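You operate a simulated robot arm through the tools that you are given. There is no shell and no other tool. Be economical: measure what you need, move in short steps, check, and stop when the job is done.

Carry out the task below with a simulated robot arm. There is one attempt and no reset: what you move stays moved.

TASK
Strap the yellow ring once, tag it 3 and put it back.
Fine: the strap goes on at pull 2; strap before tag.

The check looks at the end state, three seconds after you hand in, the way a careful person would. Anything else that was tipped, shoved, dropped, spilled or broken makes it a failure.

THE ROBOT
A 5-joint arm with a two-finger parallel gripper, fixed in place. Base frame: the origin is at the foot of the arm, x ahead of it, y to its left, z up; the work surface is at about z = 8. Readings come in mm, rad, newtons and seconds.
With the tool pointing down near the work surface it reaches from about 260 to 600 mm from the base axis. Its first joint turns from -1.152 to 1.152 rad. The tool tilts only in the upright plane through the base axis and itself; it spins freely about its own axis. Payload 1.57 kg.
The TCP is the grasp point between the finger pads, 30 mm short of the fingertips. In the tool frame z runs along the fingers and y along their closing line. The gripper opens to 80 mm. The fingers are 17 mm wide and 12 mm thick; the gripper's body (40 by 82 mm) begins 80 mm behind the TCP.
Orientation is that of the tool frame in the base frame, as [roll, pitch, yaw] about the fixed x, y, z axes, in that order (R = Rz(yaw) Ry(pitch) Rx(roll)). With the fingers straight down and closing along the base's y, the tool's x points along the base's -x, its y along +y and its z along -z.

THE INTERFACE
- The arm moves only by the tool nudge_tool. Its argument "targets" is a list of rows, each a list of 3 entries, a list of its own where there are three numbers: the shift along the base's x, y, z in units of 200 mm (1.0 is 200 mm), then the turn, a rotation vector about the base's x, y, z in units of 45 degrees (1.0 is 45 degrees), then the opening, from 0 (shut) to 1 (fully open). In form: [[[dx, dy, dz], [rx, ry, rz], claw], ...]. A call has 1 to 12 rows; each row is the pose to reach, as a shift and turn from the pose commanded when the call began. A call with a number of a shift or a turn outside -1 to 1 is refused whole. Each row takes 0.2 s and may step no farther than 50 mm and 0.15 rad from the row before; otherwise, or with a gripper value out of range, the whole call is refused. Where a pose cannot be reached the arm comes as near as it can. A force on the tool above 40 N (or 10 N above the force at the start of the call, whichever is more), or a blocked arm, ends the call early, and 0.2 s more pass. The fingers move at their own pace (about 153 mm/s each) and stop on an object; they squeeze with about 36 N. The grip force told is the motor's: it shows also when the fingers shut on nothing. Time passes only in rows, and 0.2 s behind the last, so rows that repeat a pose let the fingers close. It gives the time, the measured TCP pose, the force on the tool (base axes), the opening and the grip force at its end, in the units of the frame above (readings bear some noise), with the torque about the TCP (base axes, N m) and any sound that the robot's microphone picked up.
- Cameras (640 x 400 px; columns grow to the right, rows downward): "scene" is fixed at [39, 392.3, 526.2]; the picture's right is [-0.76, -0.65, 0.00], its down [-0.36, 0.42, -0.83] and it looks along [0.54, -0.63, -0.56] (base axes); focal length 326 px, centre (320, 200). "wrist" rides on the gripper at [72, -7, -122] in the tool frame; the picture's right is [0.09, 1.00, 0.00], its down [-0.84, 0.08, -0.54] and it looks along [-0.54, 0.05, 0.84] (tool axes); focal length 238 px, centre (320, 200). There is no depth. A picture from a camera that has moved, and an enlarged one, comes with that camera's place and axes in the base frame and with its lens.
- snapshot(camera): a new picture of that camera. No time passes.
- inspect(camera, box): a new picture of the part [left, top, right, bottom] of that camera's present view, enlarged. No time passes.
- job_done(): hands the job in; it is judged then, once.

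Go step by step. Nothing tells you positions but the pictures and the camera data: compare them with the known pose of the tool, close in by small moves and look again before you grip or let go. The budget is 120 turns and 64 pictures, counting those below and the enlarged ones. Unless the task says otherwise, let go and move clear before handing in, and close with one line.

The tools are called after "Call:" by a JSON object that holds its "fn" and its "kwargs". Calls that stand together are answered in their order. nudge_tool: Moves the arm, as the interface text tells. Its arguments: {"type":"object","properties":{"targets":{"type":"array"}},"required":["targets"]} The other tools are called the same way: snapshot (camera) takes a picture; inspect (camera, box) takes an enlarged picture of a part of a camera's view; job_done () hands the job in.

At the start:

```text
time_s: 0.0
tool_pos: [329.6, 127.2, 349.4]
orientation: [3.141, -0.001, -3.141]
ft_force: [0.0, -0.5, 0.5]
torque: [-0.01, 0.0, 0.04]
opening: 80.0
grasp_force: 0.1
```

scene: 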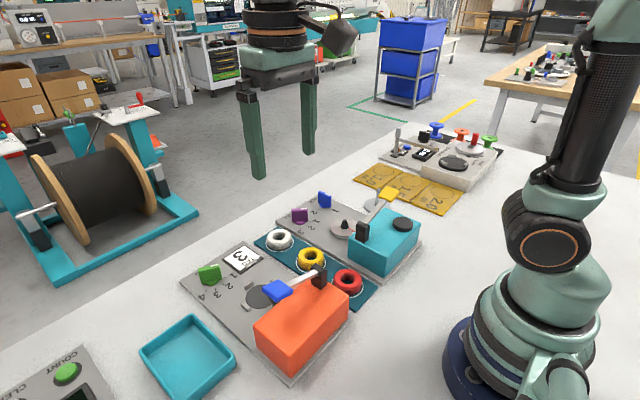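
wrist: 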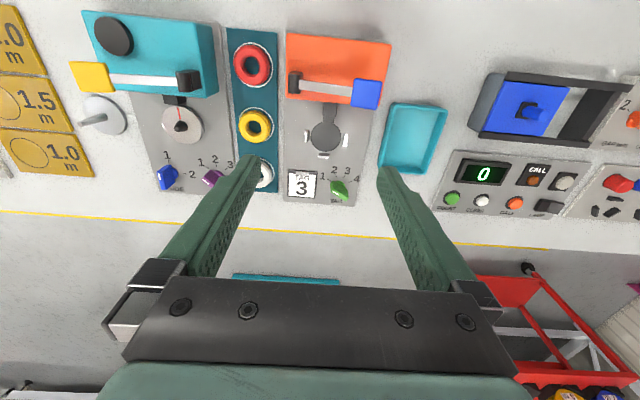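

I see a teal strapping machine, an orange tagging machine, and three rings on a teal strip between them. I'll look closer before moving.

Call:
{"fn": "inspect", "kwargs": {"camera": "scene", "box": [180, 180, 440, 380]}}

Call:
{"fn": "inspect", "kwargs": {"camera": "wrist", "box": [60, 0, 300, 200]}}

Call:
{"fn": "inspect", "kwargs": {"camera": "wrist", "box": [220, 20, 460, 220]}}

```text
2.00 times, centred on (310, 280) of scene
camera zoom: at [39.0, 392.3, 526.2], right [-0.76, -0.65, 0.0], down [-0.36, 0.42, -0.83], along [0.54, -0.63, -0.56], focal length 653 px, centre (340, 40)
```

zoom: 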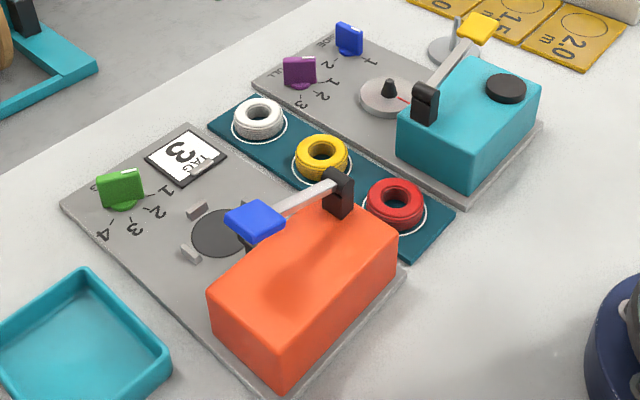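

```text
2.00 times, centred on (180, 100) of wrist
camera zoom: at [256.5, 119.5, 468.9], right [-0.09, 1.0, 0.0], down [0.84, 0.08, 0.54], along [0.54, 0.05, -0.84], focal length 477 px, centre (600, 400)
```

zoom: 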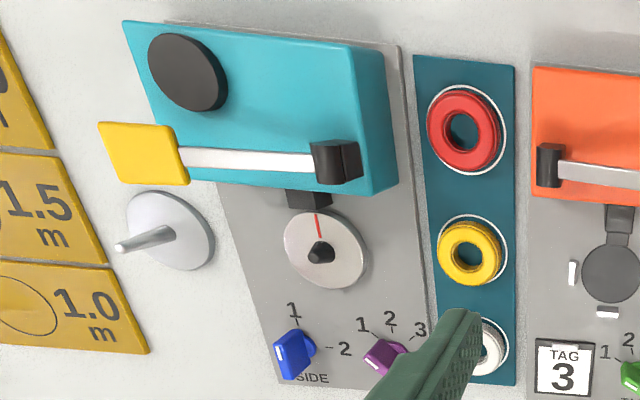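

```text
2.00 times, centred on (340, 120) of wrist
camera zoom: at [256.5, 119.5, 468.9], right [-0.09, 1.0, 0.0], down [0.84, 0.08, 0.54], along [0.54, 0.05, -0.84], focal length 477 px, centre (280, 360)
```

zoom: 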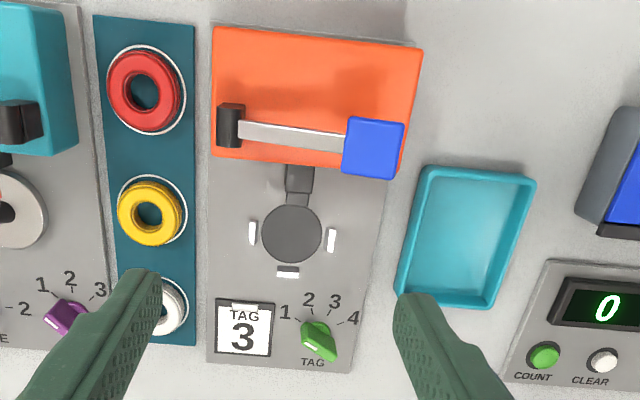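

Call:
{"fn": "nudge_tool", "kwargs": {"targets": [[[0, -0.2, -0.1], [0, 0, 0], 1], [[0, -0.4, -0.2], [0, 0, 0], 1], [[0, -0.6, -0.3], [0, 0, 0], 1], [[0, -0.8, -0.4], [0, 0, 0], 1], [[0, -1, -0.5], [0, 0, 0], 1]]}}

Call:
{"fn": "snapshot", "kwargs": {"camera": "wrist"}}

```text
time_s: 1.2
tool_pos: [329.2, -75.2, 247.5]
orientation: [3.141, -0.001, -3.141]
ft_force: [-0.6, -0.4, 0.1]
torque: [0.06, 0.01, -0.03]
opening: 80.0
grasp_force: 0.1
```

```text
58 pictures are left
camera wrist: at [257.5, -82.2, 368.2], right [-0.09, 1.0, 0.0], down [0.84, 0.08, 0.54], along [0.54, 0.05, -0.84], focal length 238 px, centre (320, 200)
```

wrist: 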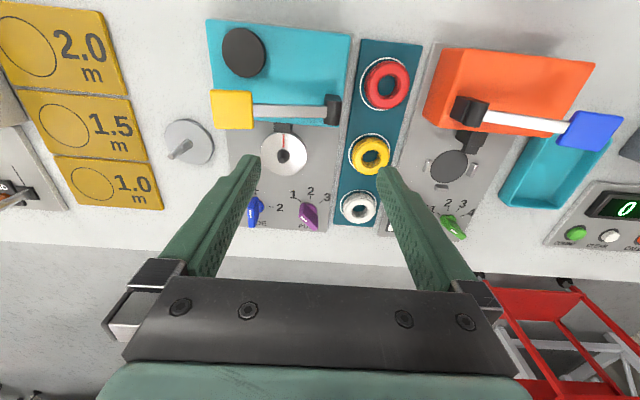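

Seen closer now: the strapper with a cone-centred table, SIDE and PULL dials. I'll enlarge it to read the dials.

Call:
{"fn": "inspect", "kwargs": {"camera": "wrist", "box": [200, 110, 360, 240]}}

Call:
{"fn": "inspect", "kwargs": {"camera": "wrist", "box": [350, 30, 610, 250]}}

Call:
{"fn": "inspect", "kwargs": {"camera": "scene", "box": [270, 170, 430, 290]}}

Call:
{"fn": "inspect", "kwargs": {"camera": "scene", "box": [180, 220, 360, 360]}}

```text
3.08 times, centred on (280, 175) of wrist
camera zoom: at [257.5, -82.2, 368.2], right [-0.09, 1.0, 0.0], down [0.84, 0.08, 0.54], along [0.54, 0.05, -0.84], focal length 733 px, centre (443, 277)
```

zoom: 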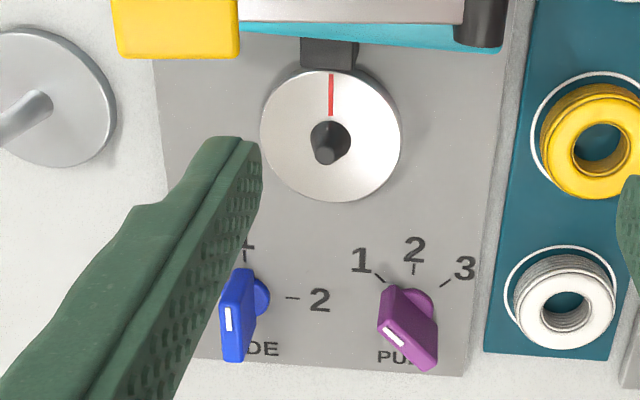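

```text
1.82 times, centred on (480, 140) of wrist
camera zoom: at [257.5, -82.2, 368.2], right [-0.09, 1.0, 0.0], down [0.84, 0.08, 0.54], along [0.54, 0.05, -0.84], focal length 433 px, centre (29, 309)
```

zoom: 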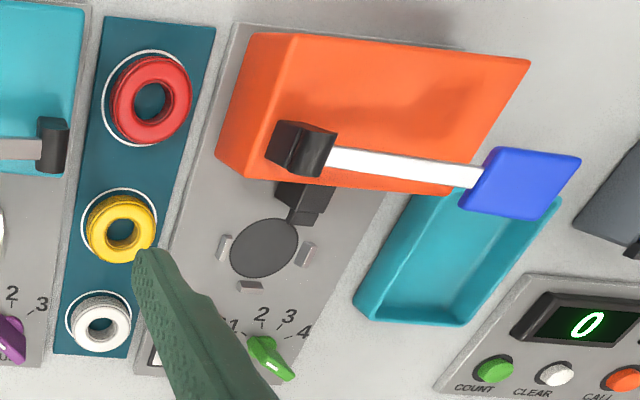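

```text
3.33 times, centred on (350, 230) of scene
camera zoom: at [39.0, 392.3, 526.2], right [-0.76, -0.65, 0.0], down [-0.36, 0.42, -0.83], along [0.54, -0.63, -0.56], focal length 1088 px, centre (220, 100)
```

zoom: 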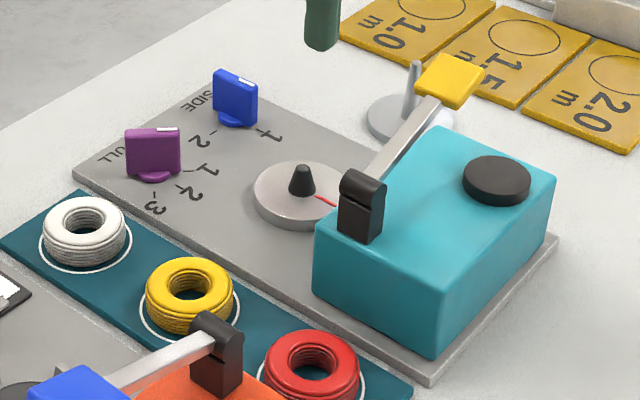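

```text
2.86 times, centred on (270, 290) of scene
camera zoom: at [39.0, 392.3, 526.2], right [-0.76, -0.65, 0.0], down [-0.36, 0.42, -0.83], along [0.54, -0.63, -0.56], focal length 933 px, centre (463, -57)
```

zoom: 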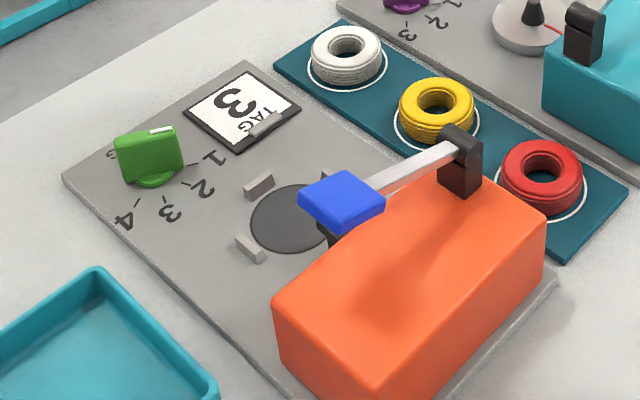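

Call:
{"fn": "nudge_tool", "kwargs": {"targets": [[[0.2, 0, -0.1], [0, 0, 0], 1], [[0.4, 0, -0.2], [0, 0, 0], 1], [[0.5, 0, -0.3], [0, 0, 0], 1]]}}

Call:
{"fn": "snapshot", "kwargs": {"camera": "wrist"}}

Call:
{"fn": "inspect", "kwargs": {"camera": "wrist", "box": [210, 90, 390, 230]}}

```text
time_s: 2.0
tool_pos: [428.5, -74.9, 187.0]
orientation: [-3.141, 0.0, 3.141]
ft_force: [-0.4, 0.9, -0.1]
torque: [0.0, 0.0, -0.03]
opening: 79.9
grasp_force: 0.0
```

```text
53 pictures are left
camera wrist: at [356.4, -81.6, 308.3], right [-0.09, 1.0, 0.0], down [0.84, 0.08, 0.54], along [0.54, 0.05, -0.84], focal length 238 px, centre (320, 200)
```

wrist: 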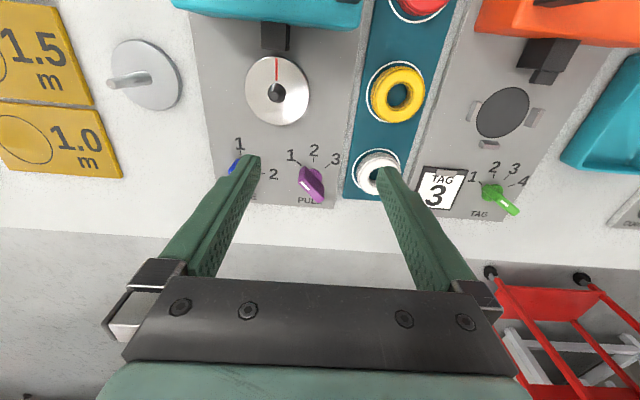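

```text
2.86 times, centred on (300, 160) of wrist
camera zoom: at [356.4, -81.6, 308.3], right [-0.09, 1.0, 0.0], down [0.84, 0.08, 0.54], along [0.54, 0.05, -0.84], focal length 681 px, centre (377, 314)
```

zoom: 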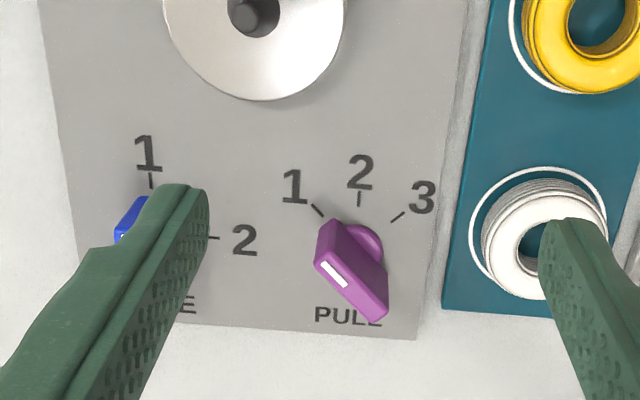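

Call:
{"fn": "nudge_tool", "kwargs": {"targets": [[[0.1, 0, 0], [0, 0, 0.17], 0.6], [[0.2, 0, 0], [0, 0, 0.34], 0.6], [[0.3, 0, 0], [0, 0, 0.51], 0.6], [[0.387, -0.01, -0.1], [0, 0, 0.68], 0.6], [[0.387, -0.01, -0.25], [0, 0, 0.85], 0.6], [[0.387, -0.01, -0.4], [0, 0, 1], 0.6]]}}

Call:
{"fn": "snapshot", "kwargs": {"camera": "wrist"}}

Call:
{"fn": "inspect", "kwargs": {"camera": "scene", "box": [230, 130, 390, 250]}}

```text
time_s: 3.4
tool_pos: [505.1, -74.8, 107.7]
orientation: [3.142, 0.0, -2.355]
ft_force: [-0.3, 0.5, 0.0]
torque: [-0.01, -0.03, 0.0]
opening: 48.1
grasp_force: 0.0
```

```text
51 pictures are left
camera wrist: at [458.8, -130.6, 228.5], right [-0.77, 0.64, 0.0], down [0.54, 0.65, 0.54], along [0.35, 0.42, -0.84], focal length 238 px, centre (320, 200)
```

wrist: 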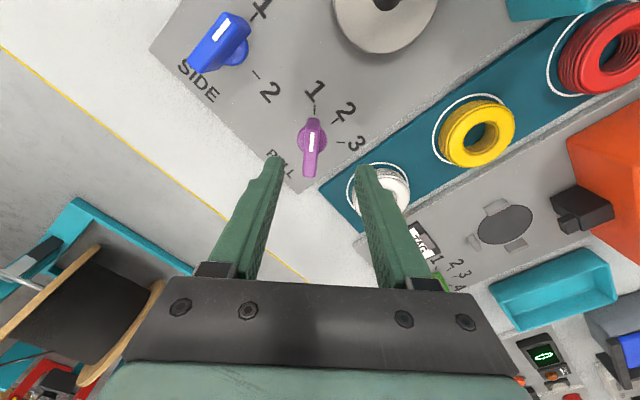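

```text
3.33 times, centred on (310, 190) of scene
camera zoom: at [39.0, 392.3, 526.2], right [-0.76, -0.65, 0.0], down [-0.36, 0.42, -0.83], along [0.54, -0.63, -0.56], focal length 1088 px, centre (353, 233)
```

zoom: 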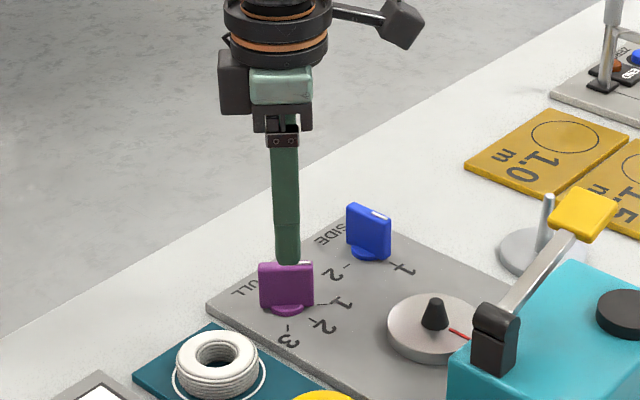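

Call:
{"fn": "nudge_tool", "kwargs": {"targets": [[[0.027, -0.022, -0.08], [0, 0, 0], 0.6], [[0.027, -0.022, -0.08], [0, 0, 0], 0.6]]}}

Call:
{"fn": "inspect", "kwargs": {"camera": "wrist", "box": [240, 80, 400, 200]}}

```text
time_s: 4.0
tool_pos: [510.0, -79.4, 90.7]
orientation: [3.14, 0.0, -2.356]
ft_force: [0.3, 0.0, -0.1]
torque: [-0.02, 0.03, -0.02]
opening: 48.0
grasp_force: 0.0
```

```text
3.33 times, centred on (320, 140) of wrist
camera zoom: at [463.7, -135.4, 211.9], right [-0.77, 0.64, 0.0], down [0.54, 0.65, 0.54], along [0.35, 0.42, -0.84], focal length 794 px, centre (320, 400)
```

zoom: 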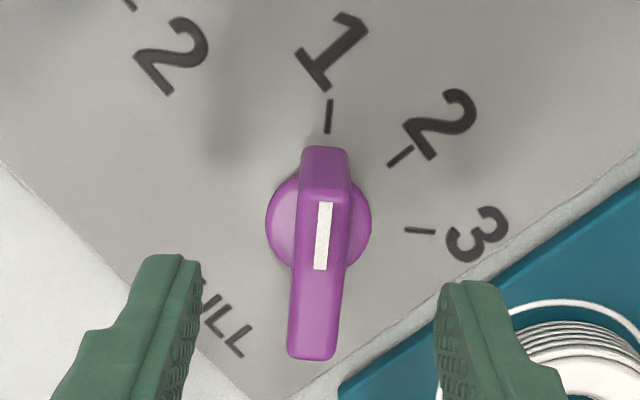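

Call:
{"fn": "nudge_tool", "kwargs": {"targets": [[[0, 0, -0.08], [0, 0, 0], 0.6], [[0, 0, -0.165], [0, 0, 0], 0.6], [[0, 0, -0.165], [0, 0, 0], 0.3], [[0, 0, -0.165], [0, 0, 0], 0], [[0, 0, -0.165], [0, 0, 0], 0]]}}

Call:
{"fn": "inspect", "kwargs": {"camera": "wrist", "box": [240, 80, 400, 200]}}

```text
time_s: 5.2
tool_pos: [510.8, -80.3, 57.4]
orientation: [-3.141, 0.0, -2.357]
ft_force: [-1.3, 1.5, 0.7]
torque: [-0.1, 0.15, 0.02]
opening: 11.9
grasp_force: 28.7
```

```text
3.33 times, centred on (320, 140) of wrist
camera zoom: at [463.9, -135.7, 178.6], right [-0.77, 0.64, 0.0], down [0.54, 0.65, 0.54], along [0.35, 0.42, -0.84], focal length 794 px, centre (320, 400)
```

zoom: 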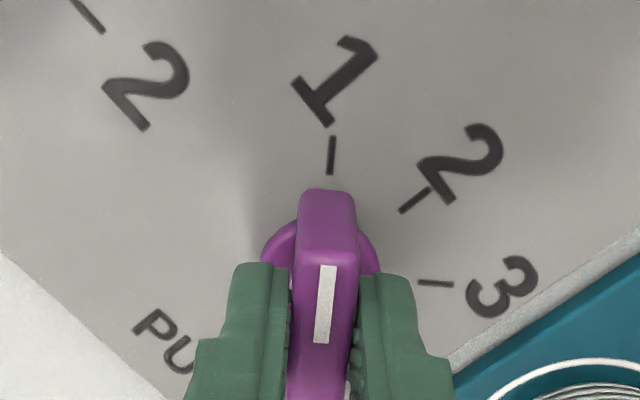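

Call:
{"fn": "nudge_tool", "kwargs": {"targets": [[[0, 0, 0], [0, 0, -0.17], 0], [[0, 0, 0], [0, 0, -0.34], 0], [[0, 0, 0], [0, 0, -0.51], 0], [[0, 0, 0], [0, 0, -0.68], 0], [[0, 0, 0], [0, 0, -0.85], 0], [[0, 0, 0], [0, 0, -1], 0], [[0, 0, 0], [0, 0, -1], 0]]}}

Call:
{"fn": "inspect", "kwargs": {"camera": "wrist", "box": [240, 80, 400, 200]}}

```text
time_s: 6.8
tool_pos: [510.4, -79.1, 59.2]
orientation: [3.141, -0.009, -3.14]
ft_force: [-11.3, 25.3, -11.3]
torque: [0.32, 0.72, -0.12]
opening: 11.7
grasp_force: 28.0
```

```text
3.33 times, centred on (320, 140) of wrist
camera zoom: at [438.8, -85.5, 179.2], right [-0.09, 1.0, 0.0], down [0.84, 0.08, 0.54], along [0.53, 0.05, -0.84], focal length 794 px, centre (320, 400)
```

zoom: 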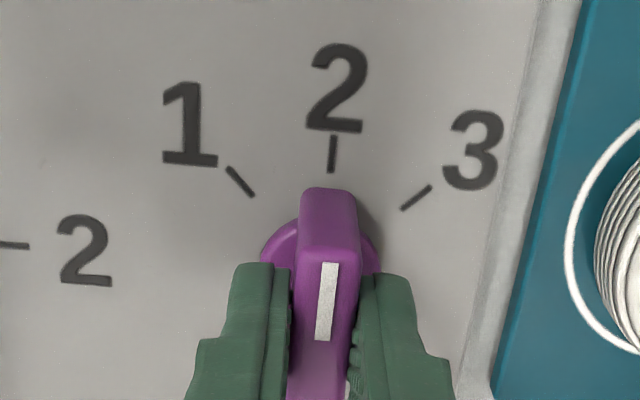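

The PULL dial now points to 2. I'll release it and rise to look at the TAG dial.

Call:
{"fn": "nudge_tool", "kwargs": {"targets": [[[0, 0, 0], [0, 0, 0], 0.5], [[0, 0, 0], [0, 0, 0], 0.5], [[0, 0, 0.2], [0, 0, 0], 0.5], [[0, 0, 0.4], [0, 0, 0], 0.5], [[-0.15, 0.15, 0.55], [0, 0, 0], 0.5], [[-0.3, 0.35, 0.6], [0, 0, 0], 0.5], [[-0.4, 0.55, 0.6], [0, 0, 0], 0.6], [[-0.45, 0.77, 0.6], [0, 0, 0], 0.8], [[-0.45, 1, 0.6], [0, 0, 0], 1]]}}

Call:
{"fn": "snapshot", "kwargs": {"camera": "wrist"}}

Call:
{"fn": "inspect", "kwargs": {"camera": "scene", "box": [180, 170, 440, 370]}}

```text
refused: row 5 steps farther than a row can; nothing moved
```

```text
46 pictures are left
camera wrist: at [438.8, -85.5, 179.2], right [-0.09, 1.0, 0.0], down [0.84, 0.08, 0.54], along [0.53, 0.05, -0.84], focal length 238 px, centre (320, 200)
```

wrist: 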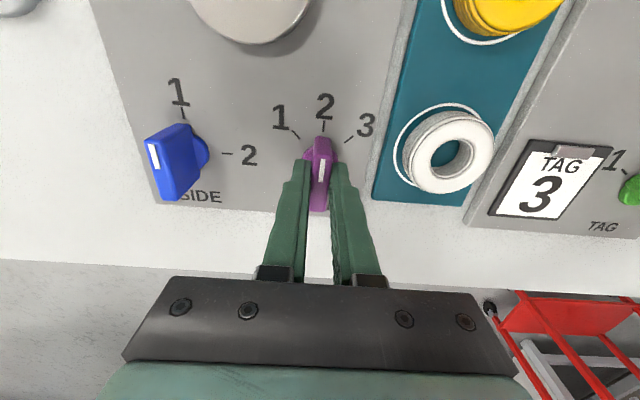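

```text
2.00 times, centred on (310, 270) of scene
camera zoom: at [39.1, 392.3, 526.2], right [-0.76, -0.65, 0.0], down [-0.36, 0.42, -0.83], along [0.54, -0.63, -0.56], focal length 653 px, centre (340, 60)
```

zoom: 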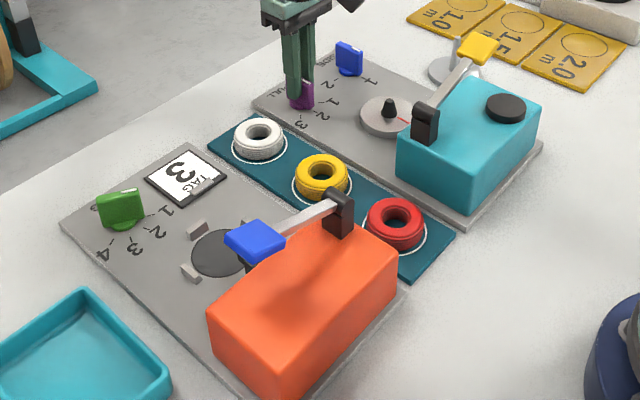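

PULL is at 2 and the fingers still hold it, since that move was refused. I'll repeat it with shorter steps.

Call:
{"fn": "nudge_tool", "kwargs": {"targets": [[[0, 0, 0], [0, 0, 0], 0.5], [[0, 0, 0], [0, 0, 0], 0.5], [[0, 0, 0.2], [0, 0, 0], 0.5], [[0, 0, 0.4], [0, 0, 0], 0.5], [[-0.1, 0.1, 0.5], [0, 0, 0], 0.5], [[-0.2, 0.25, 0.6], [0, 0, 0], 0.5], [[-0.3, 0.45, 0.6], [0, 0, 0], 0.6], [[-0.4, 0.65, 0.6], [0, 0, 0], 0.7], [[-0.45, 0.85, 0.6], [0, 0, 0], 0.8], [[-0.45, 1, 0.6], [0, 0, 0], 1]]}}

Call:
{"fn": "snapshot", "kwargs": {"camera": "wrist"}}

```text
time_s: 9.0
tool_pos: [421.8, 120.8, 178.8]
orientation: [3.142, 0.0, 3.139]
ft_force: [-0.2, 0.6, 0.2]
torque: [-0.02, 0.0, -0.02]
opening: 80.0
grasp_force: 0.0
```

```text
44 pictures are left
camera wrist: at [349.0, 113.0, 299.6], right [-0.09, 1.0, 0.0], down [0.84, 0.08, 0.54], along [0.54, 0.05, -0.84], focal length 238 px, centre (320, 200)
```

wrist: 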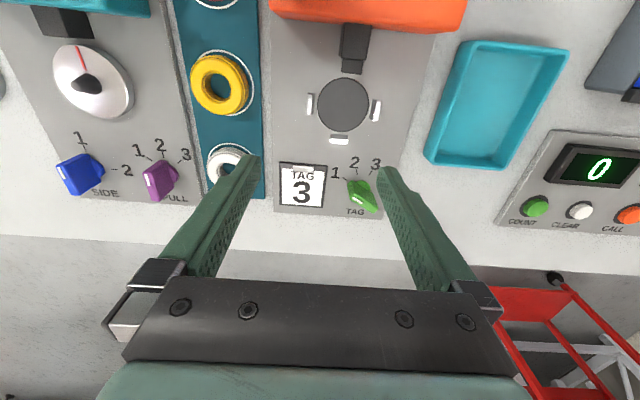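

Call:
{"fn": "inspect", "kwargs": {"camera": "wrist", "box": [260, 130, 400, 230]}}

Call:
{"fn": "inspect", "kwargs": {"camera": "wrist", "box": [40, 110, 240, 230]}}

```text
4.00 times, centred on (330, 180) of wrist
camera zoom: at [349.0, 113.0, 299.6], right [-0.09, 1.0, 0.0], down [0.84, 0.08, 0.54], along [0.54, 0.05, -0.84], focal length 953 px, centre (280, 280)
```

zoom: 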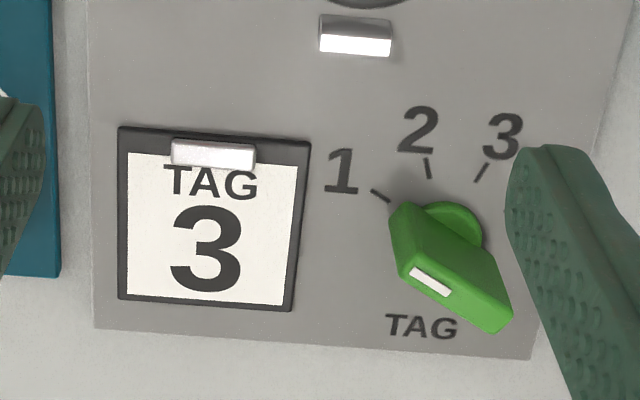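

```text
3.20 times, centred on (140, 170) of wrist
camera zoom: at [349.0, 113.0, 299.6], right [-0.09, 1.0, 0.0], down [0.84, 0.08, 0.54], along [0.54, 0.05, -0.84], focal length 763 px, centre (896, 296)
```

zoom: 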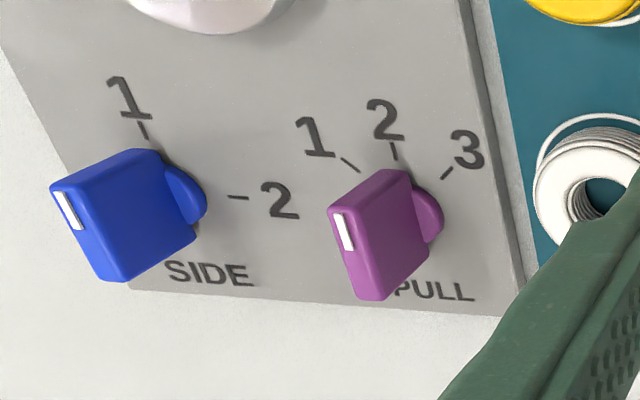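

TAG dial points to 1, so it must go to 3. I move above it with the tool spun to match the fin.

Call:
{"fn": "nudge_tool", "kwargs": {"targets": [[[0.08, 0.06, 0], [0, 0, 0.17], 0.6], [[0.16, 0.12, 0], [0, 0, 0.34], 0.6], [[0.24, 0.18, 0], [0, 0, 0.51], 0.6], [[0.32, 0.24, 0], [0, 0, 0.68], 0.6], [[0.4, 0.29, -0.1], [0, 0, 0.85], 0.6], [[0.44, 0.305, -0.25], [0, 0, 1], 0.6], [[0.44, 0.305, -0.4], [0, 0, 1], 0.6]]}}

Call:
{"fn": "inspect", "kwargs": {"camera": "wrist", "box": [240, 80, 400, 200]}}

```text
time_s: 10.6
tool_pos: [511.3, 182.2, 98.8]
orientation: [3.141, 0.001, -2.354]
ft_force: [-0.2, -0.8, 0.3]
torque: [-0.01, -0.02, 0.02]
opening: 47.8
grasp_force: 0.0
```

```text
3.33 times, centred on (320, 140) of wrist
camera zoom: at [463.6, 126.4, 219.0], right [-0.77, 0.64, 0.0], down [0.54, 0.65, 0.54], along [0.35, 0.42, -0.84], focal length 794 px, centre (320, 400)
```

zoom: 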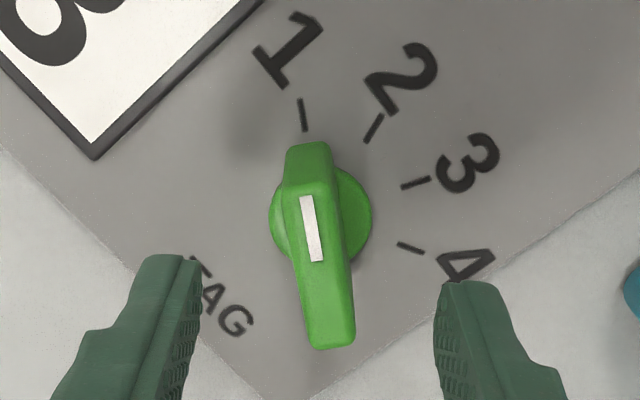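

Call:
{"fn": "nudge_tool", "kwargs": {"targets": [[[0, 0, -0.05], [0, 0, 0.18], 0.6], [[0, 0, -0.2], [0, 0, 0.18], 0.6], [[0, 0, -0.205], [0, 0, 0.18], 0.3], [[0, 0, -0.205], [0, 0, 0.18], 0], [[0, 0, -0.205], [0, 0, 0.18], 0]]}}

Call:
{"fn": "inspect", "kwargs": {"camera": "wrist", "box": [240, 80, 400, 200]}}

```text
time_s: 11.8
tool_pos: [510.0, 182.0, 57.0]
orientation: [3.14, -0.002, -2.213]
ft_force: [-9.2, 9.7, 3.2]
torque: [0.13, 0.03, 0.03]
opening: 12.0
grasp_force: 29.5
```

```text
3.33 times, centred on (320, 140) of wrist
camera zoom: at [471.6, 119.5, 178.2], right [-0.85, 0.52, 0.0], down [0.44, 0.72, 0.54], along [0.28, 0.46, -0.84], focal length 794 px, centre (320, 400)
```

zoom: 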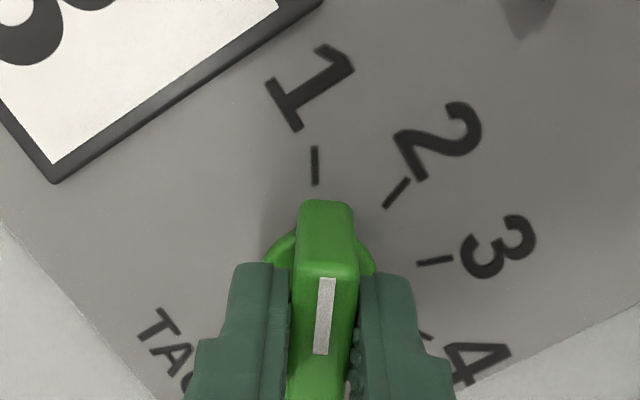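

Call:
{"fn": "nudge_tool", "kwargs": {"targets": [[[0, 0, 0], [0, 0, -0.17], 0], [[0, 0, 0], [0, 0, -0.34], 0], [[0, 0, 0], [0, 0, -0.51], 0], [[0, 0, 0], [0, 0, -0.68], 0], [[0, 0, 0], [0, 0, -0.8], 0]]}}

Call:
{"fn": "nudge_tool", "kwargs": {"targets": [[[0, 0, 0], [0, 0, -0.17], 0], [[0, 0, 0], [0, 0, -0.34], 0], [[0, 0, 0], [0, 0, -0.51], 0], [[0, 0, 0], [0, 0, -0.68], 0], [[0, 0, 0], [0, 0, -0.8], 0], [[0, 0, 0], [0, 0, -0.8], 0]]}}

Call:
{"fn": "inspect", "kwargs": {"camera": "wrist", "box": [240, 80, 400, 200]}}

```text
time_s: 13.0
tool_pos: [508.4, 183.6, 57.2]
orientation: [-3.141, -0.001, -2.839]
ft_force: [-11.7, 29.6, -7.0]
torque: [0.23, 1.04, 0.21]
opening: 11.8
grasp_force: 28.7
```

```text
time_s: 13.8
tool_pos: [507.7, 185.5, 57.7]
orientation: [-3.141, 0.0, 3.055]
ft_force: [2.6, 1.8, -1.3]
torque: [0.06, 0.37, -0.01]
opening: 11.7
grasp_force: 29.0
stopped in row 4: the force on the tool passed its limit (the readings are from after the stop); the commanded pose is now the measured one
```

```text
3.33 times, centred on (320, 140) of wrist
camera zoom: at [435.1, 184.5, 178.1], right [0.0, 1.0, 0.0], down [0.84, 0.0, 0.54], along [0.54, 0.0, -0.84], focal length 794 px, centre (320, 400)
```

zoom: 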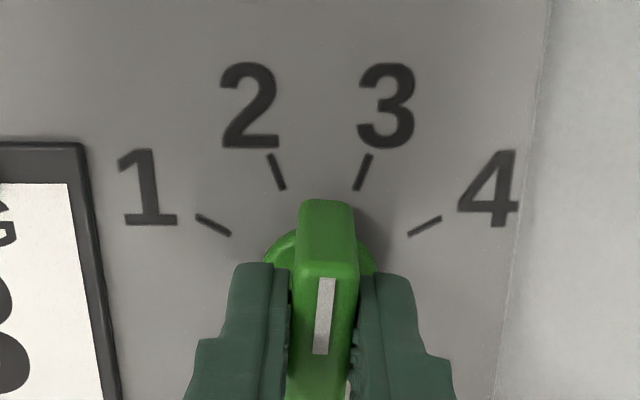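

Call:
{"fn": "nudge_tool", "kwargs": {"targets": [[[0, 0, 0], [0, 0, -0.15], 0], [[0, 0, 0], [0, 0, -0.31], 0], [[0, 0, 0], [0, 0, -0.31], 0]]}}

Call:
{"fn": "inspect", "kwargs": {"camera": "wrist", "box": [240, 80, 400, 200]}}

```text
time_s: 14.6
tool_pos: [508.0, 187.0, 57.4]
orientation: [3.14, 0.001, 2.811]
ft_force: [2.7, 13.6, -8.2]
torque: [-0.07, -0.52, 0.05]
opening: 11.8
grasp_force: 29.9
```

```text
3.33 times, centred on (320, 140) of wrist
camera zoom: at [437.1, 202.9, 178.0], right [0.24, 0.97, 0.0], down [0.82, -0.2, 0.54], along [0.53, -0.13, -0.84], focal length 794 px, centre (320, 400)
```

zoom: 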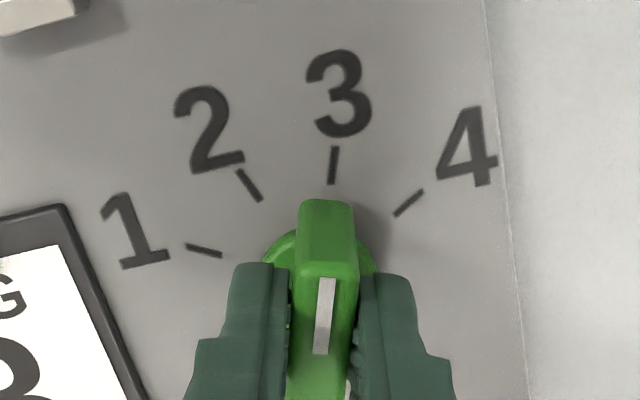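

Call:
{"fn": "nudge_tool", "kwargs": {"targets": [[[0, 0, 0], [0, 0, 0], 0.5], [[0, 0, 0], [0, 0, 0], 0.5], [[0, 0, 0.22], [0, 0, 0], 0.5], [[0, 0, 0.44], [0, 0, 0.1], 0.5], [[0, 0, 0.65], [0, 0, 0.2], 0.5], [[-0.13, -0.17, 0.65], [0, 0, 0.3], 0.5], [[-0.26, -0.34, 0.65], [0, 0, 0.42], 0.5], [[-0.39, -0.51, 0.65], [0, 0, 0.42], 0.7], [[-0.52, -0.68, 0.65], [0, 0, 0.42], 0.8], [[-0.65, -0.85, 0.65], [0, 0, 0.42], 1], [[-0.65, -0.89, 0.65], [0, 0, 0.42], 1]]}}

Call:
{"fn": "snapshot", "kwargs": {"camera": "wrist"}}

Call:
{"fn": "snapshot", "kwargs": {"camera": "scene"}}

```text
time_s: 17.0
tool_pos: [379.3, 4.9, 188.0]
orientation: [3.141, -0.001, -3.141]
ft_force: [0.1, 0.1, -0.1]
torque: [0.01, 0.02, -0.04]
opening: 80.0
grasp_force: 0.1
```

```text
37 pictures are left
camera wrist: at [306.6, -1.5, 308.3], right [-0.09, 1.0, 0.0], down [0.84, 0.08, 0.54], along [0.54, 0.05, -0.84], focal length 238 px, centre (320, 200)
```

wrist: 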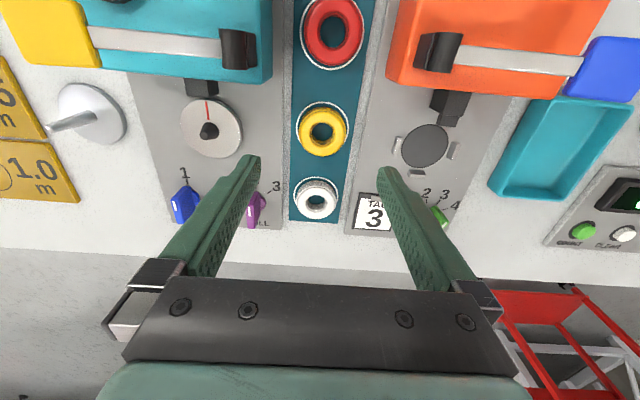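

```text
36 pictures are left
```

scene: 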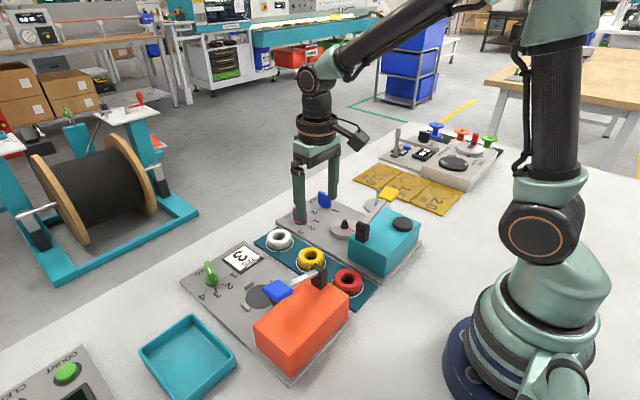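

Both dials are set. To keep the camera housing clear of the levers, I'll spin the tool to yaw 135° above the yellow ring (about x 390, y 8).

Call:
{"fn": "nudge_tool", "kwargs": {"targets": [[[0.01, 0, 0], [0, 0, 0.17], 1], [[0.02, 0, 0], [0, 0, 0.34], 1], [[0.03, 0, 0], [0, 0, 0.51], 1], [[0.04, 0.01, 0], [0, 0, 0.68], 1], [[0.05, 0.015, 0], [0, 0, 0.85], 1], [[0.06, 0.02, 0], [0, 0, 1], 1]]}}

Call:
{"fn": "nudge_tool", "kwargs": {"targets": [[[0, 0, 0], [0, 0, 0.17], 1], [[0, 0, 0], [0, 0, 0.34], 1], [[0, 0, 0], [0, 0, 0.51], 1], [[0, 0, 0], [0, 0, 0.68], 1], [[0, 0, 0], [0, 0, 0.85], 1], [[0, 0, 0], [0, 0, 1], 1]]}}

Call:
{"fn": "nudge_tool", "kwargs": {"targets": [[[0, 0, -0.05], [0, 0, 0.17], 1], [[0, 0, -0.1], [0, 0, 0.34], 1], [[0, 0, -0.15], [0, 0, 0.51], 1], [[0, 0, -0.2], [0, 0, 0.68], 1], [[0, 0, -0.25], [0, 0, 0.85], 1], [[0, 0, -0.3], [0, 0, 1], 1]]}}

Call:
{"fn": "snapshot", "kwargs": {"camera": "wrist"}}

```text
time_s: 18.4
tool_pos: [390.0, 11.3, 187.7]
orientation: [3.14, -0.001, -2.355]
ft_force: [-0.4, -0.3, 0.6]
torque: [-0.02, -0.01, 0.03]
opening: 79.8
grasp_force: 0.0
```

```text
time_s: 19.8
tool_pos: [389.2, 10.6, 186.1]
orientation: [-3.142, 0.0, -1.568]
ft_force: [-0.1, -0.1, -0.1]
torque: [0.03, -0.01, 0.01]
opening: 80.1
grasp_force: 0.0
```

```text
time_s: 21.2
tool_pos: [389.5, 10.7, 128.2]
orientation: [3.141, -0.001, -0.783]
ft_force: [0.0, -0.3, -0.2]
torque: [0.03, 0.0, 0.0]
opening: 80.0
grasp_force: 0.0
```

```text
35 pictures are left
camera wrist: at [444.5, -35.5, 248.6], right [-0.64, -0.77, 0.0], down [-0.65, 0.54, 0.54], along [-0.42, 0.35, -0.84], focal length 238 px, centre (320, 200)
```

wrist: 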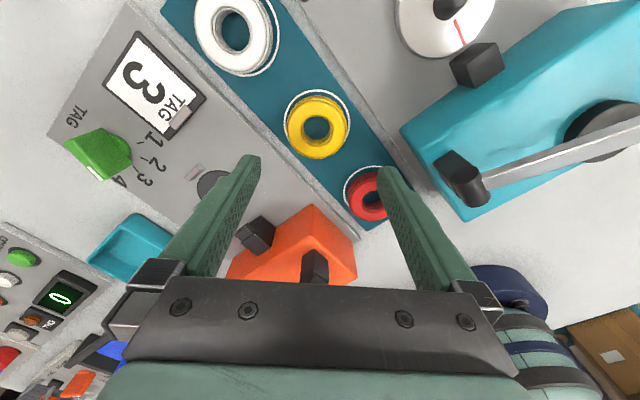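

Call:
{"fn": "inspect", "kwargs": {"camera": "wrist", "box": [270, 80, 370, 180]}}

Call:
{"fn": "inspect", "kwargs": {"camera": "scene", "box": [240, 190, 400, 310]}}

```text
4.00 times, centred on (320, 130) of wrist
camera zoom: at [444.5, -35.5, 248.6], right [-0.64, -0.77, 0.0], down [-0.65, 0.54, 0.54], along [-0.42, 0.35, -0.84], focal length 953 px, centre (320, 480)
```

zoom: 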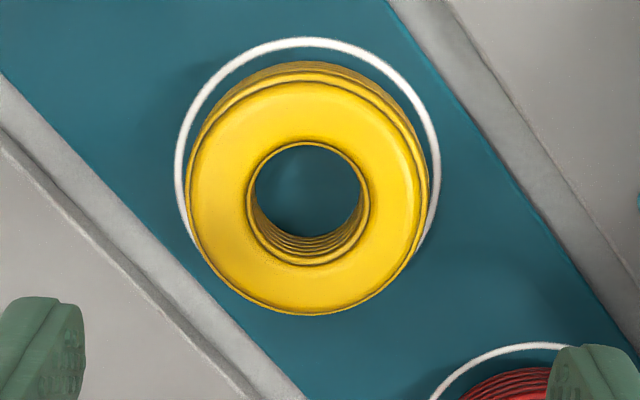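

```text
3.33 times, centred on (320, 250) of scene
camera zoom: at [39.0, 392.3, 526.2], right [-0.76, -0.65, 0.0], down [-0.36, 0.42, -0.83], along [0.54, -0.63, -0.56], focal length 1088 px, centre (320, 33)
```

zoom: 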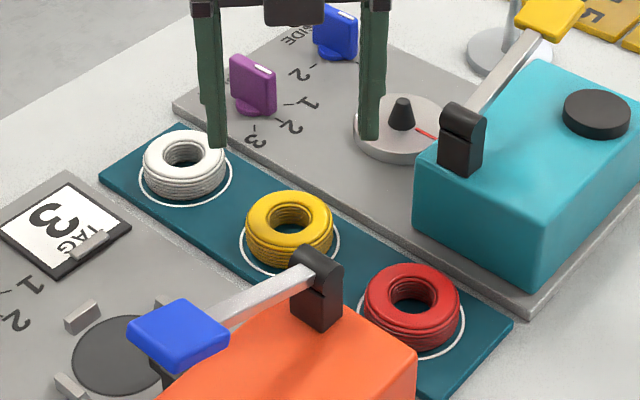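

The ring top is at z≈32, centre about (395, 9), outer diameter about 54 mm. I descend around it, checking once before closing.

Call:
{"fn": "nudge_tool", "kwargs": {"targets": [[[0.027, -0.007, -0.1], [0, 0, 0], 1], [[0.027, -0.007, -0.25], [0, 0, 0], 1]]}}

Call:
{"fn": "snapshot", "kwargs": {"camera": "wrist"}}

```text
time_s: 21.8
tool_pos: [396.4, 10.3, 77.6]
orientation: [-3.141, 0.0, -0.787]
ft_force: [-0.3, -0.5, 0.0]
torque: [0.05, -0.01, -0.01]
opening: 79.9
grasp_force: 0.0
```

```text
32 pictures are left
camera wrist: at [451.0, -36.4, 198.6], right [-0.64, -0.77, 0.0], down [-0.65, 0.54, 0.54], along [-0.42, 0.35, -0.84], focal length 238 px, centre (320, 200)
```

wrist: 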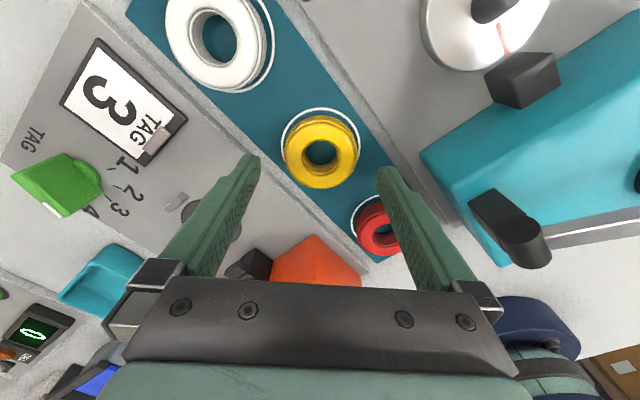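

Call:
{"fn": "nudge_tool", "kwargs": {"targets": [[[0.011, -0.01, -0.07], [0, 0, 0], 1], [[0.011, -0.01, -0.148], [0, 0, 0], 1], [[0.011, -0.01, -0.148], [0, 0, 0], 0.75], [[0.011, -0.01, -0.148], [0, 0, 0], 0.5], [[0.011, -0.01, -0.148], [0, 0, 0], 0.5]]}}

Call:
{"fn": "inspect", "kwargs": {"camera": "wrist", "box": [240, 80, 400, 200]}}

```text
time_s: 23.0
tool_pos: [397.2, 9.4, 47.5]
orientation: [-3.142, 0.0, -0.786]
ft_force: [0.4, -0.2, 0.5]
torque: [-0.03, 0.04, 0.01]
opening: 56.6
grasp_force: 36.0
```

```text
3.33 times, centred on (320, 140) of wrist
camera zoom: at [452.3, -37.5, 168.1], right [-0.64, -0.77, 0.0], down [-0.65, 0.54, 0.54], along [-0.42, 0.35, -0.84], focal length 794 px, centre (320, 400)
```

zoom: 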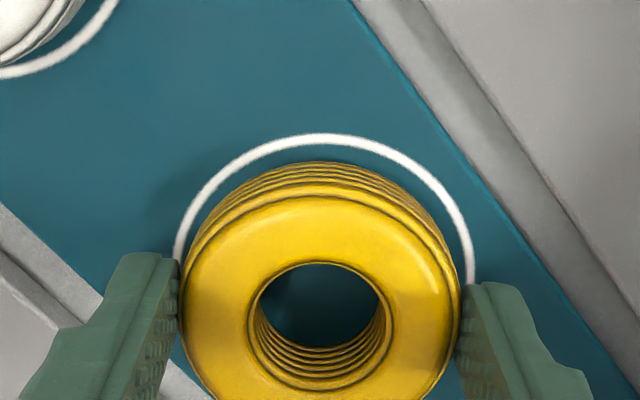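

The ring is held. I'll lift it and carry it towards the strapper's table at about (402, -124), staying high to check the alignment.

Call:
{"fn": "nudge_tool", "kwargs": {"targets": [[[0, 0, 0.1], [0, 0, 0], 0.5], [[0, 0, 0.25], [0, 0, 0], 0.5], [[0, 0, 0.4], [0, 0, 0], 0.5], [[0.0, -0.2, 0.4], [0, 0, 0], 0.5], [[0.01, -0.4, 0.4], [0, 0, 0], 0.5], [[0.015, -0.6, 0.4], [0, 0, 0], 0.5], [[0.015, -0.66, 0.4], [0, 0, 0], 0.5]]}}

Call:
{"fn": "snapshot", "kwargs": {"camera": "wrist"}}

Call:
{"fn": "inspect", "kwargs": {"camera": "scene", "box": [260, 150, 420, 270]}}

```text
time_s: 24.6
tool_pos: [401.9, -124.6, 126.5]
orientation: [3.141, 0.001, -0.785]
ft_force: [0.1, -0.1, -0.7]
torque: [0.03, -0.03, 0.03]
opening: 56.7
grasp_force: 35.8
```

```text
30 pictures are left
camera wrist: at [456.2, -172.6, 247.8], right [-0.64, -0.77, 0.0], down [-0.65, 0.54, 0.54], along [-0.42, 0.35, -0.84], focal length 238 px, centre (320, 200)
```

wrist: 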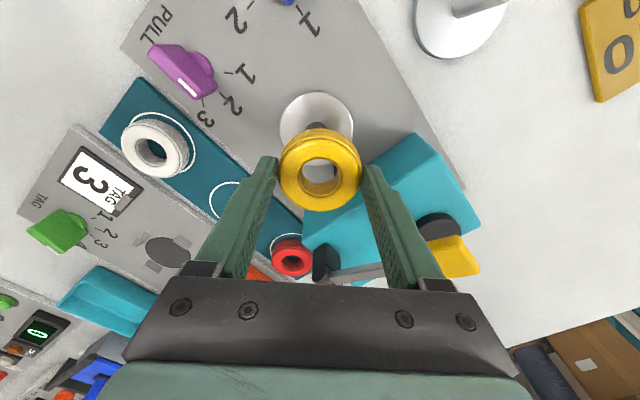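

```text
3.33 times, centred on (340, 210) of scene
camera zoom: at [39.0, 392.3, 526.2], right [-0.76, -0.65, 0.0], down [-0.36, 0.42, -0.83], along [0.54, -0.63, -0.56], focal length 1088 px, centre (253, 167)
```

zoom: 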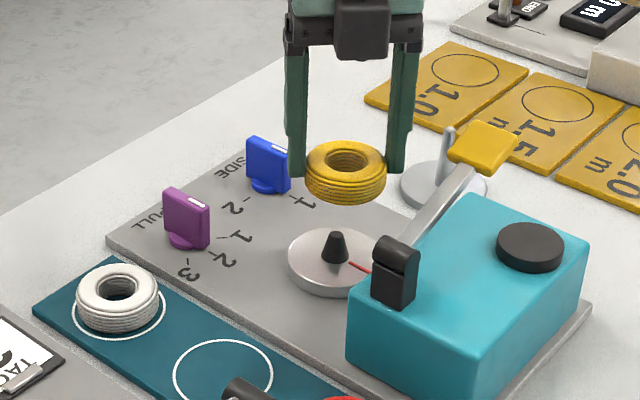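

Alignment is close. I'll spin 25° so no finger comes near the strapper head, shift slightly and lower to just above the cone.

Call:
{"fn": "nudge_tool", "kwargs": {"targets": [[[0.01, 0, 0], [0, 0, 0.18], 0.5], [[0.018, 0.005, 0], [0, 0, 0.36], 0.5], [[0.018, 0.005, -0.1], [0, 0, 0.55], 0.5], [[0.018, 0.005, -0.18], [0, 0, 0.55], 0.5]]}}

Call:
{"fn": "inspect", "kwargs": {"camera": "wrist", "box": [230, 60, 410, 240]}}

Call:
{"fn": "inspect", "kwargs": {"camera": "scene", "box": [300, 170, 400, 250]}}

```text
time_s: 25.6
tool_pos: [413.6, -96.7, 93.4]
orientation: [-3.141, -0.001, -0.363]
ft_force: [-0.5, -0.3, -1.3]
torque: [-0.02, 0.0, 0.04]
opening: 56.5
grasp_force: 36.2
out of reach, approached as far as the arm can: row 3, 4
```

```text
2.22 times, centred on (320, 150) of wrist
camera zoom: at [482.1, -117.3, 213.1], right [-0.27, -0.96, 0.0], down [-0.81, 0.22, 0.54], along [-0.52, 0.14, -0.84], focal length 530 px, centre (320, 311)
```

zoom: 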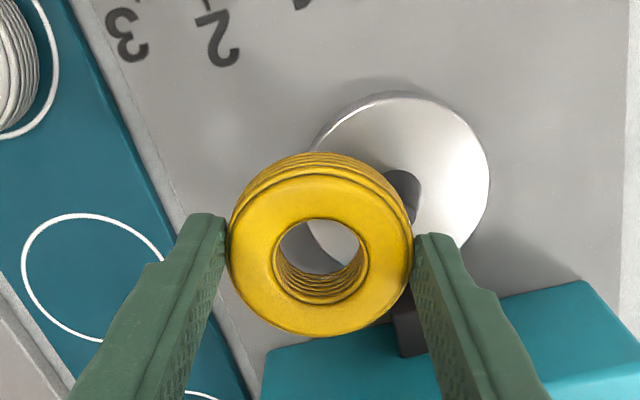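

```text
5.00 times, centred on (350, 210) of scene
camera zoom: at [39.0, 392.3, 526.2], right [-0.76, -0.65, 0.0], down [-0.36, 0.42, -0.83], along [0.54, -0.63, -0.56], focal length 1632 px, centre (170, 150)
```

zoom: 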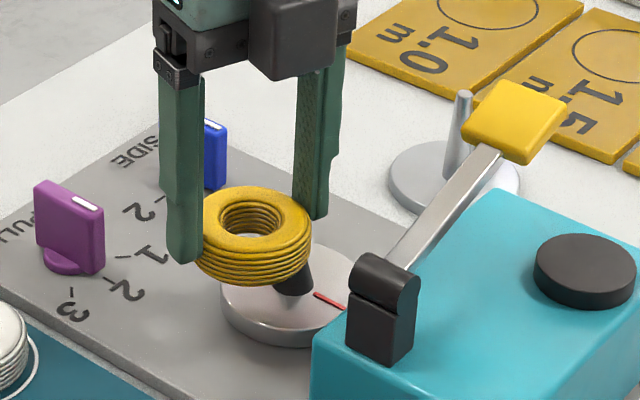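

The spin hit its limit, so the arm stopped short and to the side, clear above the cone. I'll back the spin off by about 10° and read the result.

Call:
{"fn": "nudge_tool", "kwargs": {"targets": [[[0, 0, 0.07], [0, 0, -0.12], 0.5], [[0, 0, 0.07], [0, 0, -0.25], 0.5], [[0, 0, 0.07], [0, 0, -0.25], 0.5]]}}

```text
time_s: 26.4
tool_pos: [410.5, -99.9, 106.0]
orientation: [-3.141, 0.0, -0.553]
ft_force: [0.3, -0.2, -0.7]
torque: [0.02, 0.03, 0.0]
opening: 56.8
grasp_force: 36.2
```

Call:
{"fn": "nudge_tool", "kwargs": {"targets": [[[-0.012, -0.06, 0], [0, 0, 0], 0.5], [[-0.025, -0.119, 0], [0, 0, 0], 0.5], [[-0.025, -0.119, -0.04], [0, 0, 0], 0.5]]}}

Call:
{"fn": "inspect", "kwargs": {"camera": "wrist", "box": [230, 60, 410, 240]}}

Call:
{"fn": "inspect", "kwargs": {"camera": "scene", "box": [300, 170, 400, 250]}}

```text
time_s: 27.2
tool_pos: [405.8, -123.3, 95.6]
orientation: [3.141, -0.001, -0.55]
ft_force: [-0.6, 1.0, -1.7]
torque: [0.01, 0.0, -0.01]
opening: 56.7
grasp_force: 36.1
```

```text
2.22 times, centred on (320, 150) of wrist
camera zoom: at [470.2, -154.9, 218.0], right [-0.44, -0.9, 0.0], down [-0.75, 0.37, 0.54], along [-0.49, 0.24, -0.84], focal length 530 px, centre (320, 311)
```

zoom: 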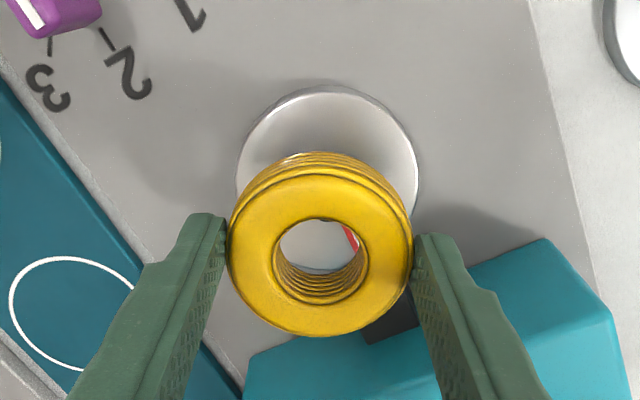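

```text
5.00 times, centred on (350, 210) of scene
camera zoom: at [39.0, 392.3, 526.2], right [-0.76, -0.65, 0.0], down [-0.36, 0.42, -0.83], along [0.54, -0.63, -0.56], focal length 1632 px, centre (170, 150)
```

zoom: 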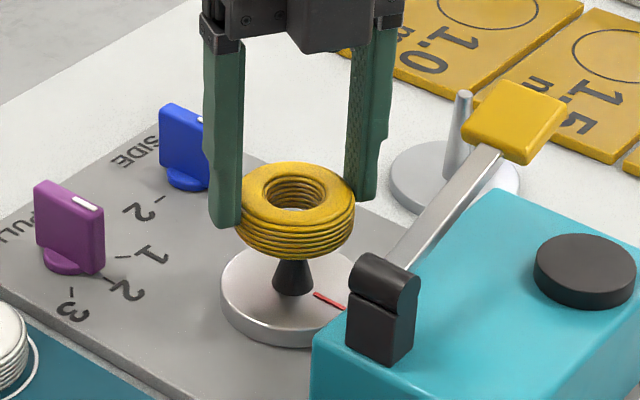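

Call:
{"fn": "nudge_tool", "kwargs": {"targets": [[[0.008, -0.013, -0.02], [0, 0, 0], 0.5], [[0.008, -0.013, -0.05], [0, 0, 0], 0.5], [[0.008, -0.013, -0.08], [0, 0, 0], 0.5]]}}

Call:
{"fn": "inspect", "kwargs": {"camera": "wrist", "box": [240, 80, 400, 240]}}

Call:
{"fn": "inspect", "kwargs": {"camera": "scene", "box": [300, 170, 400, 250]}}

```text
time_s: 28.0
tool_pos: [408.6, -124.0, 81.5]
orientation: [3.141, -0.001, -0.551]
ft_force: [-0.2, 1.0, -0.5]
torque: [-0.01, -0.01, 0.0]
opening: 56.6
grasp_force: 36.1
```

```text
2.50 times, centred on (320, 160) of wrist
camera zoom: at [472.1, -156.6, 202.7], right [-0.44, -0.9, 0.0], down [-0.75, 0.37, 0.54], along [-0.49, 0.24, -0.84], focal length 596 px, centre (320, 300)
```

zoom: 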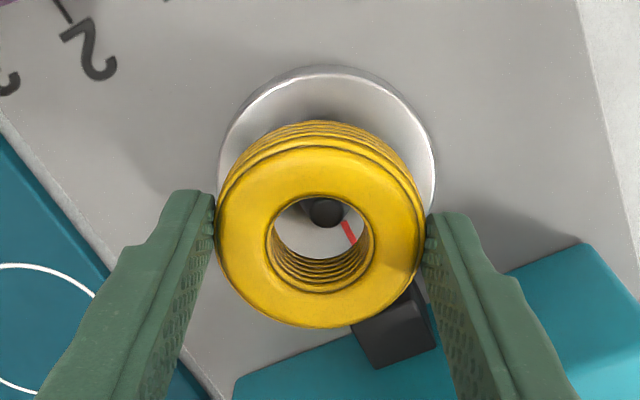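

```text
5.00 times, centred on (350, 210) of scene
camera zoom: at [39.0, 392.3, 526.2], right [-0.76, -0.65, 0.0], down [-0.36, 0.42, -0.83], along [0.54, -0.63, -0.56], focal length 1632 px, centre (170, 150)
```

zoom: 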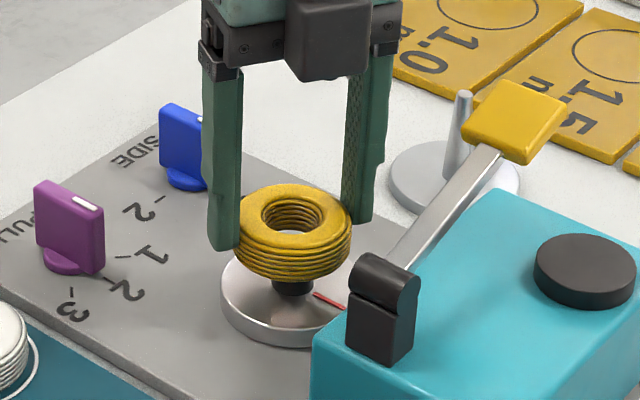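

The cone tip shows nearly centred in the ring's hole. I'll make a 1 mm correction and lower gently.

Call:
{"fn": "nudge_tool", "kwargs": {"targets": [[[-0.003, -0.005, -0.03], [0, 0, 0], 0.5], [[-0.003, -0.005, -0.06], [0, 0, 0], 0.5], [[-0.003, -0.005, -0.09], [0, 0, 0], 0.5]]}}

Call:
{"fn": "inspect", "kwargs": {"camera": "wrist", "box": [240, 80, 400, 240]}}

Call:
{"fn": "inspect", "kwargs": {"camera": "scene", "box": [300, 170, 400, 250]}}

```text
time_s: 28.8
tool_pos: [407.7, -125.4, 64.3]
orientation: [3.141, 0.001, -0.552]
ft_force: [-0.3, 0.6, -1.6]
torque: [-0.03, 0.02, 0.04]
opening: 56.6
grasp_force: 35.8
```

```text
2.50 times, centred on (320, 160) of wrist
camera zoom: at [471.9, -158.1, 184.9], right [-0.44, -0.9, 0.0], down [-0.75, 0.37, 0.54], along [-0.49, 0.24, -0.84], focal length 596 px, centre (320, 300)
```

zoom: 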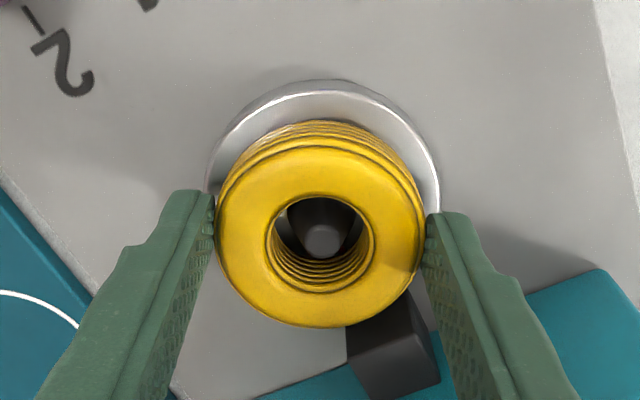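

```text
5.00 times, centred on (350, 210) of scene
camera zoom: at [39.0, 392.3, 526.2], right [-0.76, -0.65, 0.0], down [-0.36, 0.42, -0.83], along [0.54, -0.63, -0.56], focal length 1632 px, centre (170, 150)
```

zoom: 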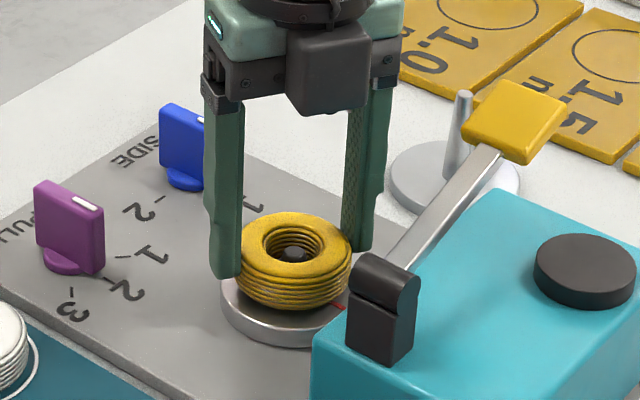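

Call:
{"fn": "nudge_tool", "kwargs": {"targets": [[[0, 0, -0.008], [0, 0, 0], 0.5], [[0, 0, -0.016], [0, 0, 0], 0.5], [[0, 0, -0.022], [0, 0, 0], 0.5]]}}

```text
time_s: 29.6
tool_pos: [407.9, -125.5, 60.3]
orientation: [-3.141, 0.0, -0.551]
ft_force: [-9.8, 1.7, 26.4]
torque: [0.18, 0.33, 0.04]
opening: 56.7
grasp_force: 35.9
```

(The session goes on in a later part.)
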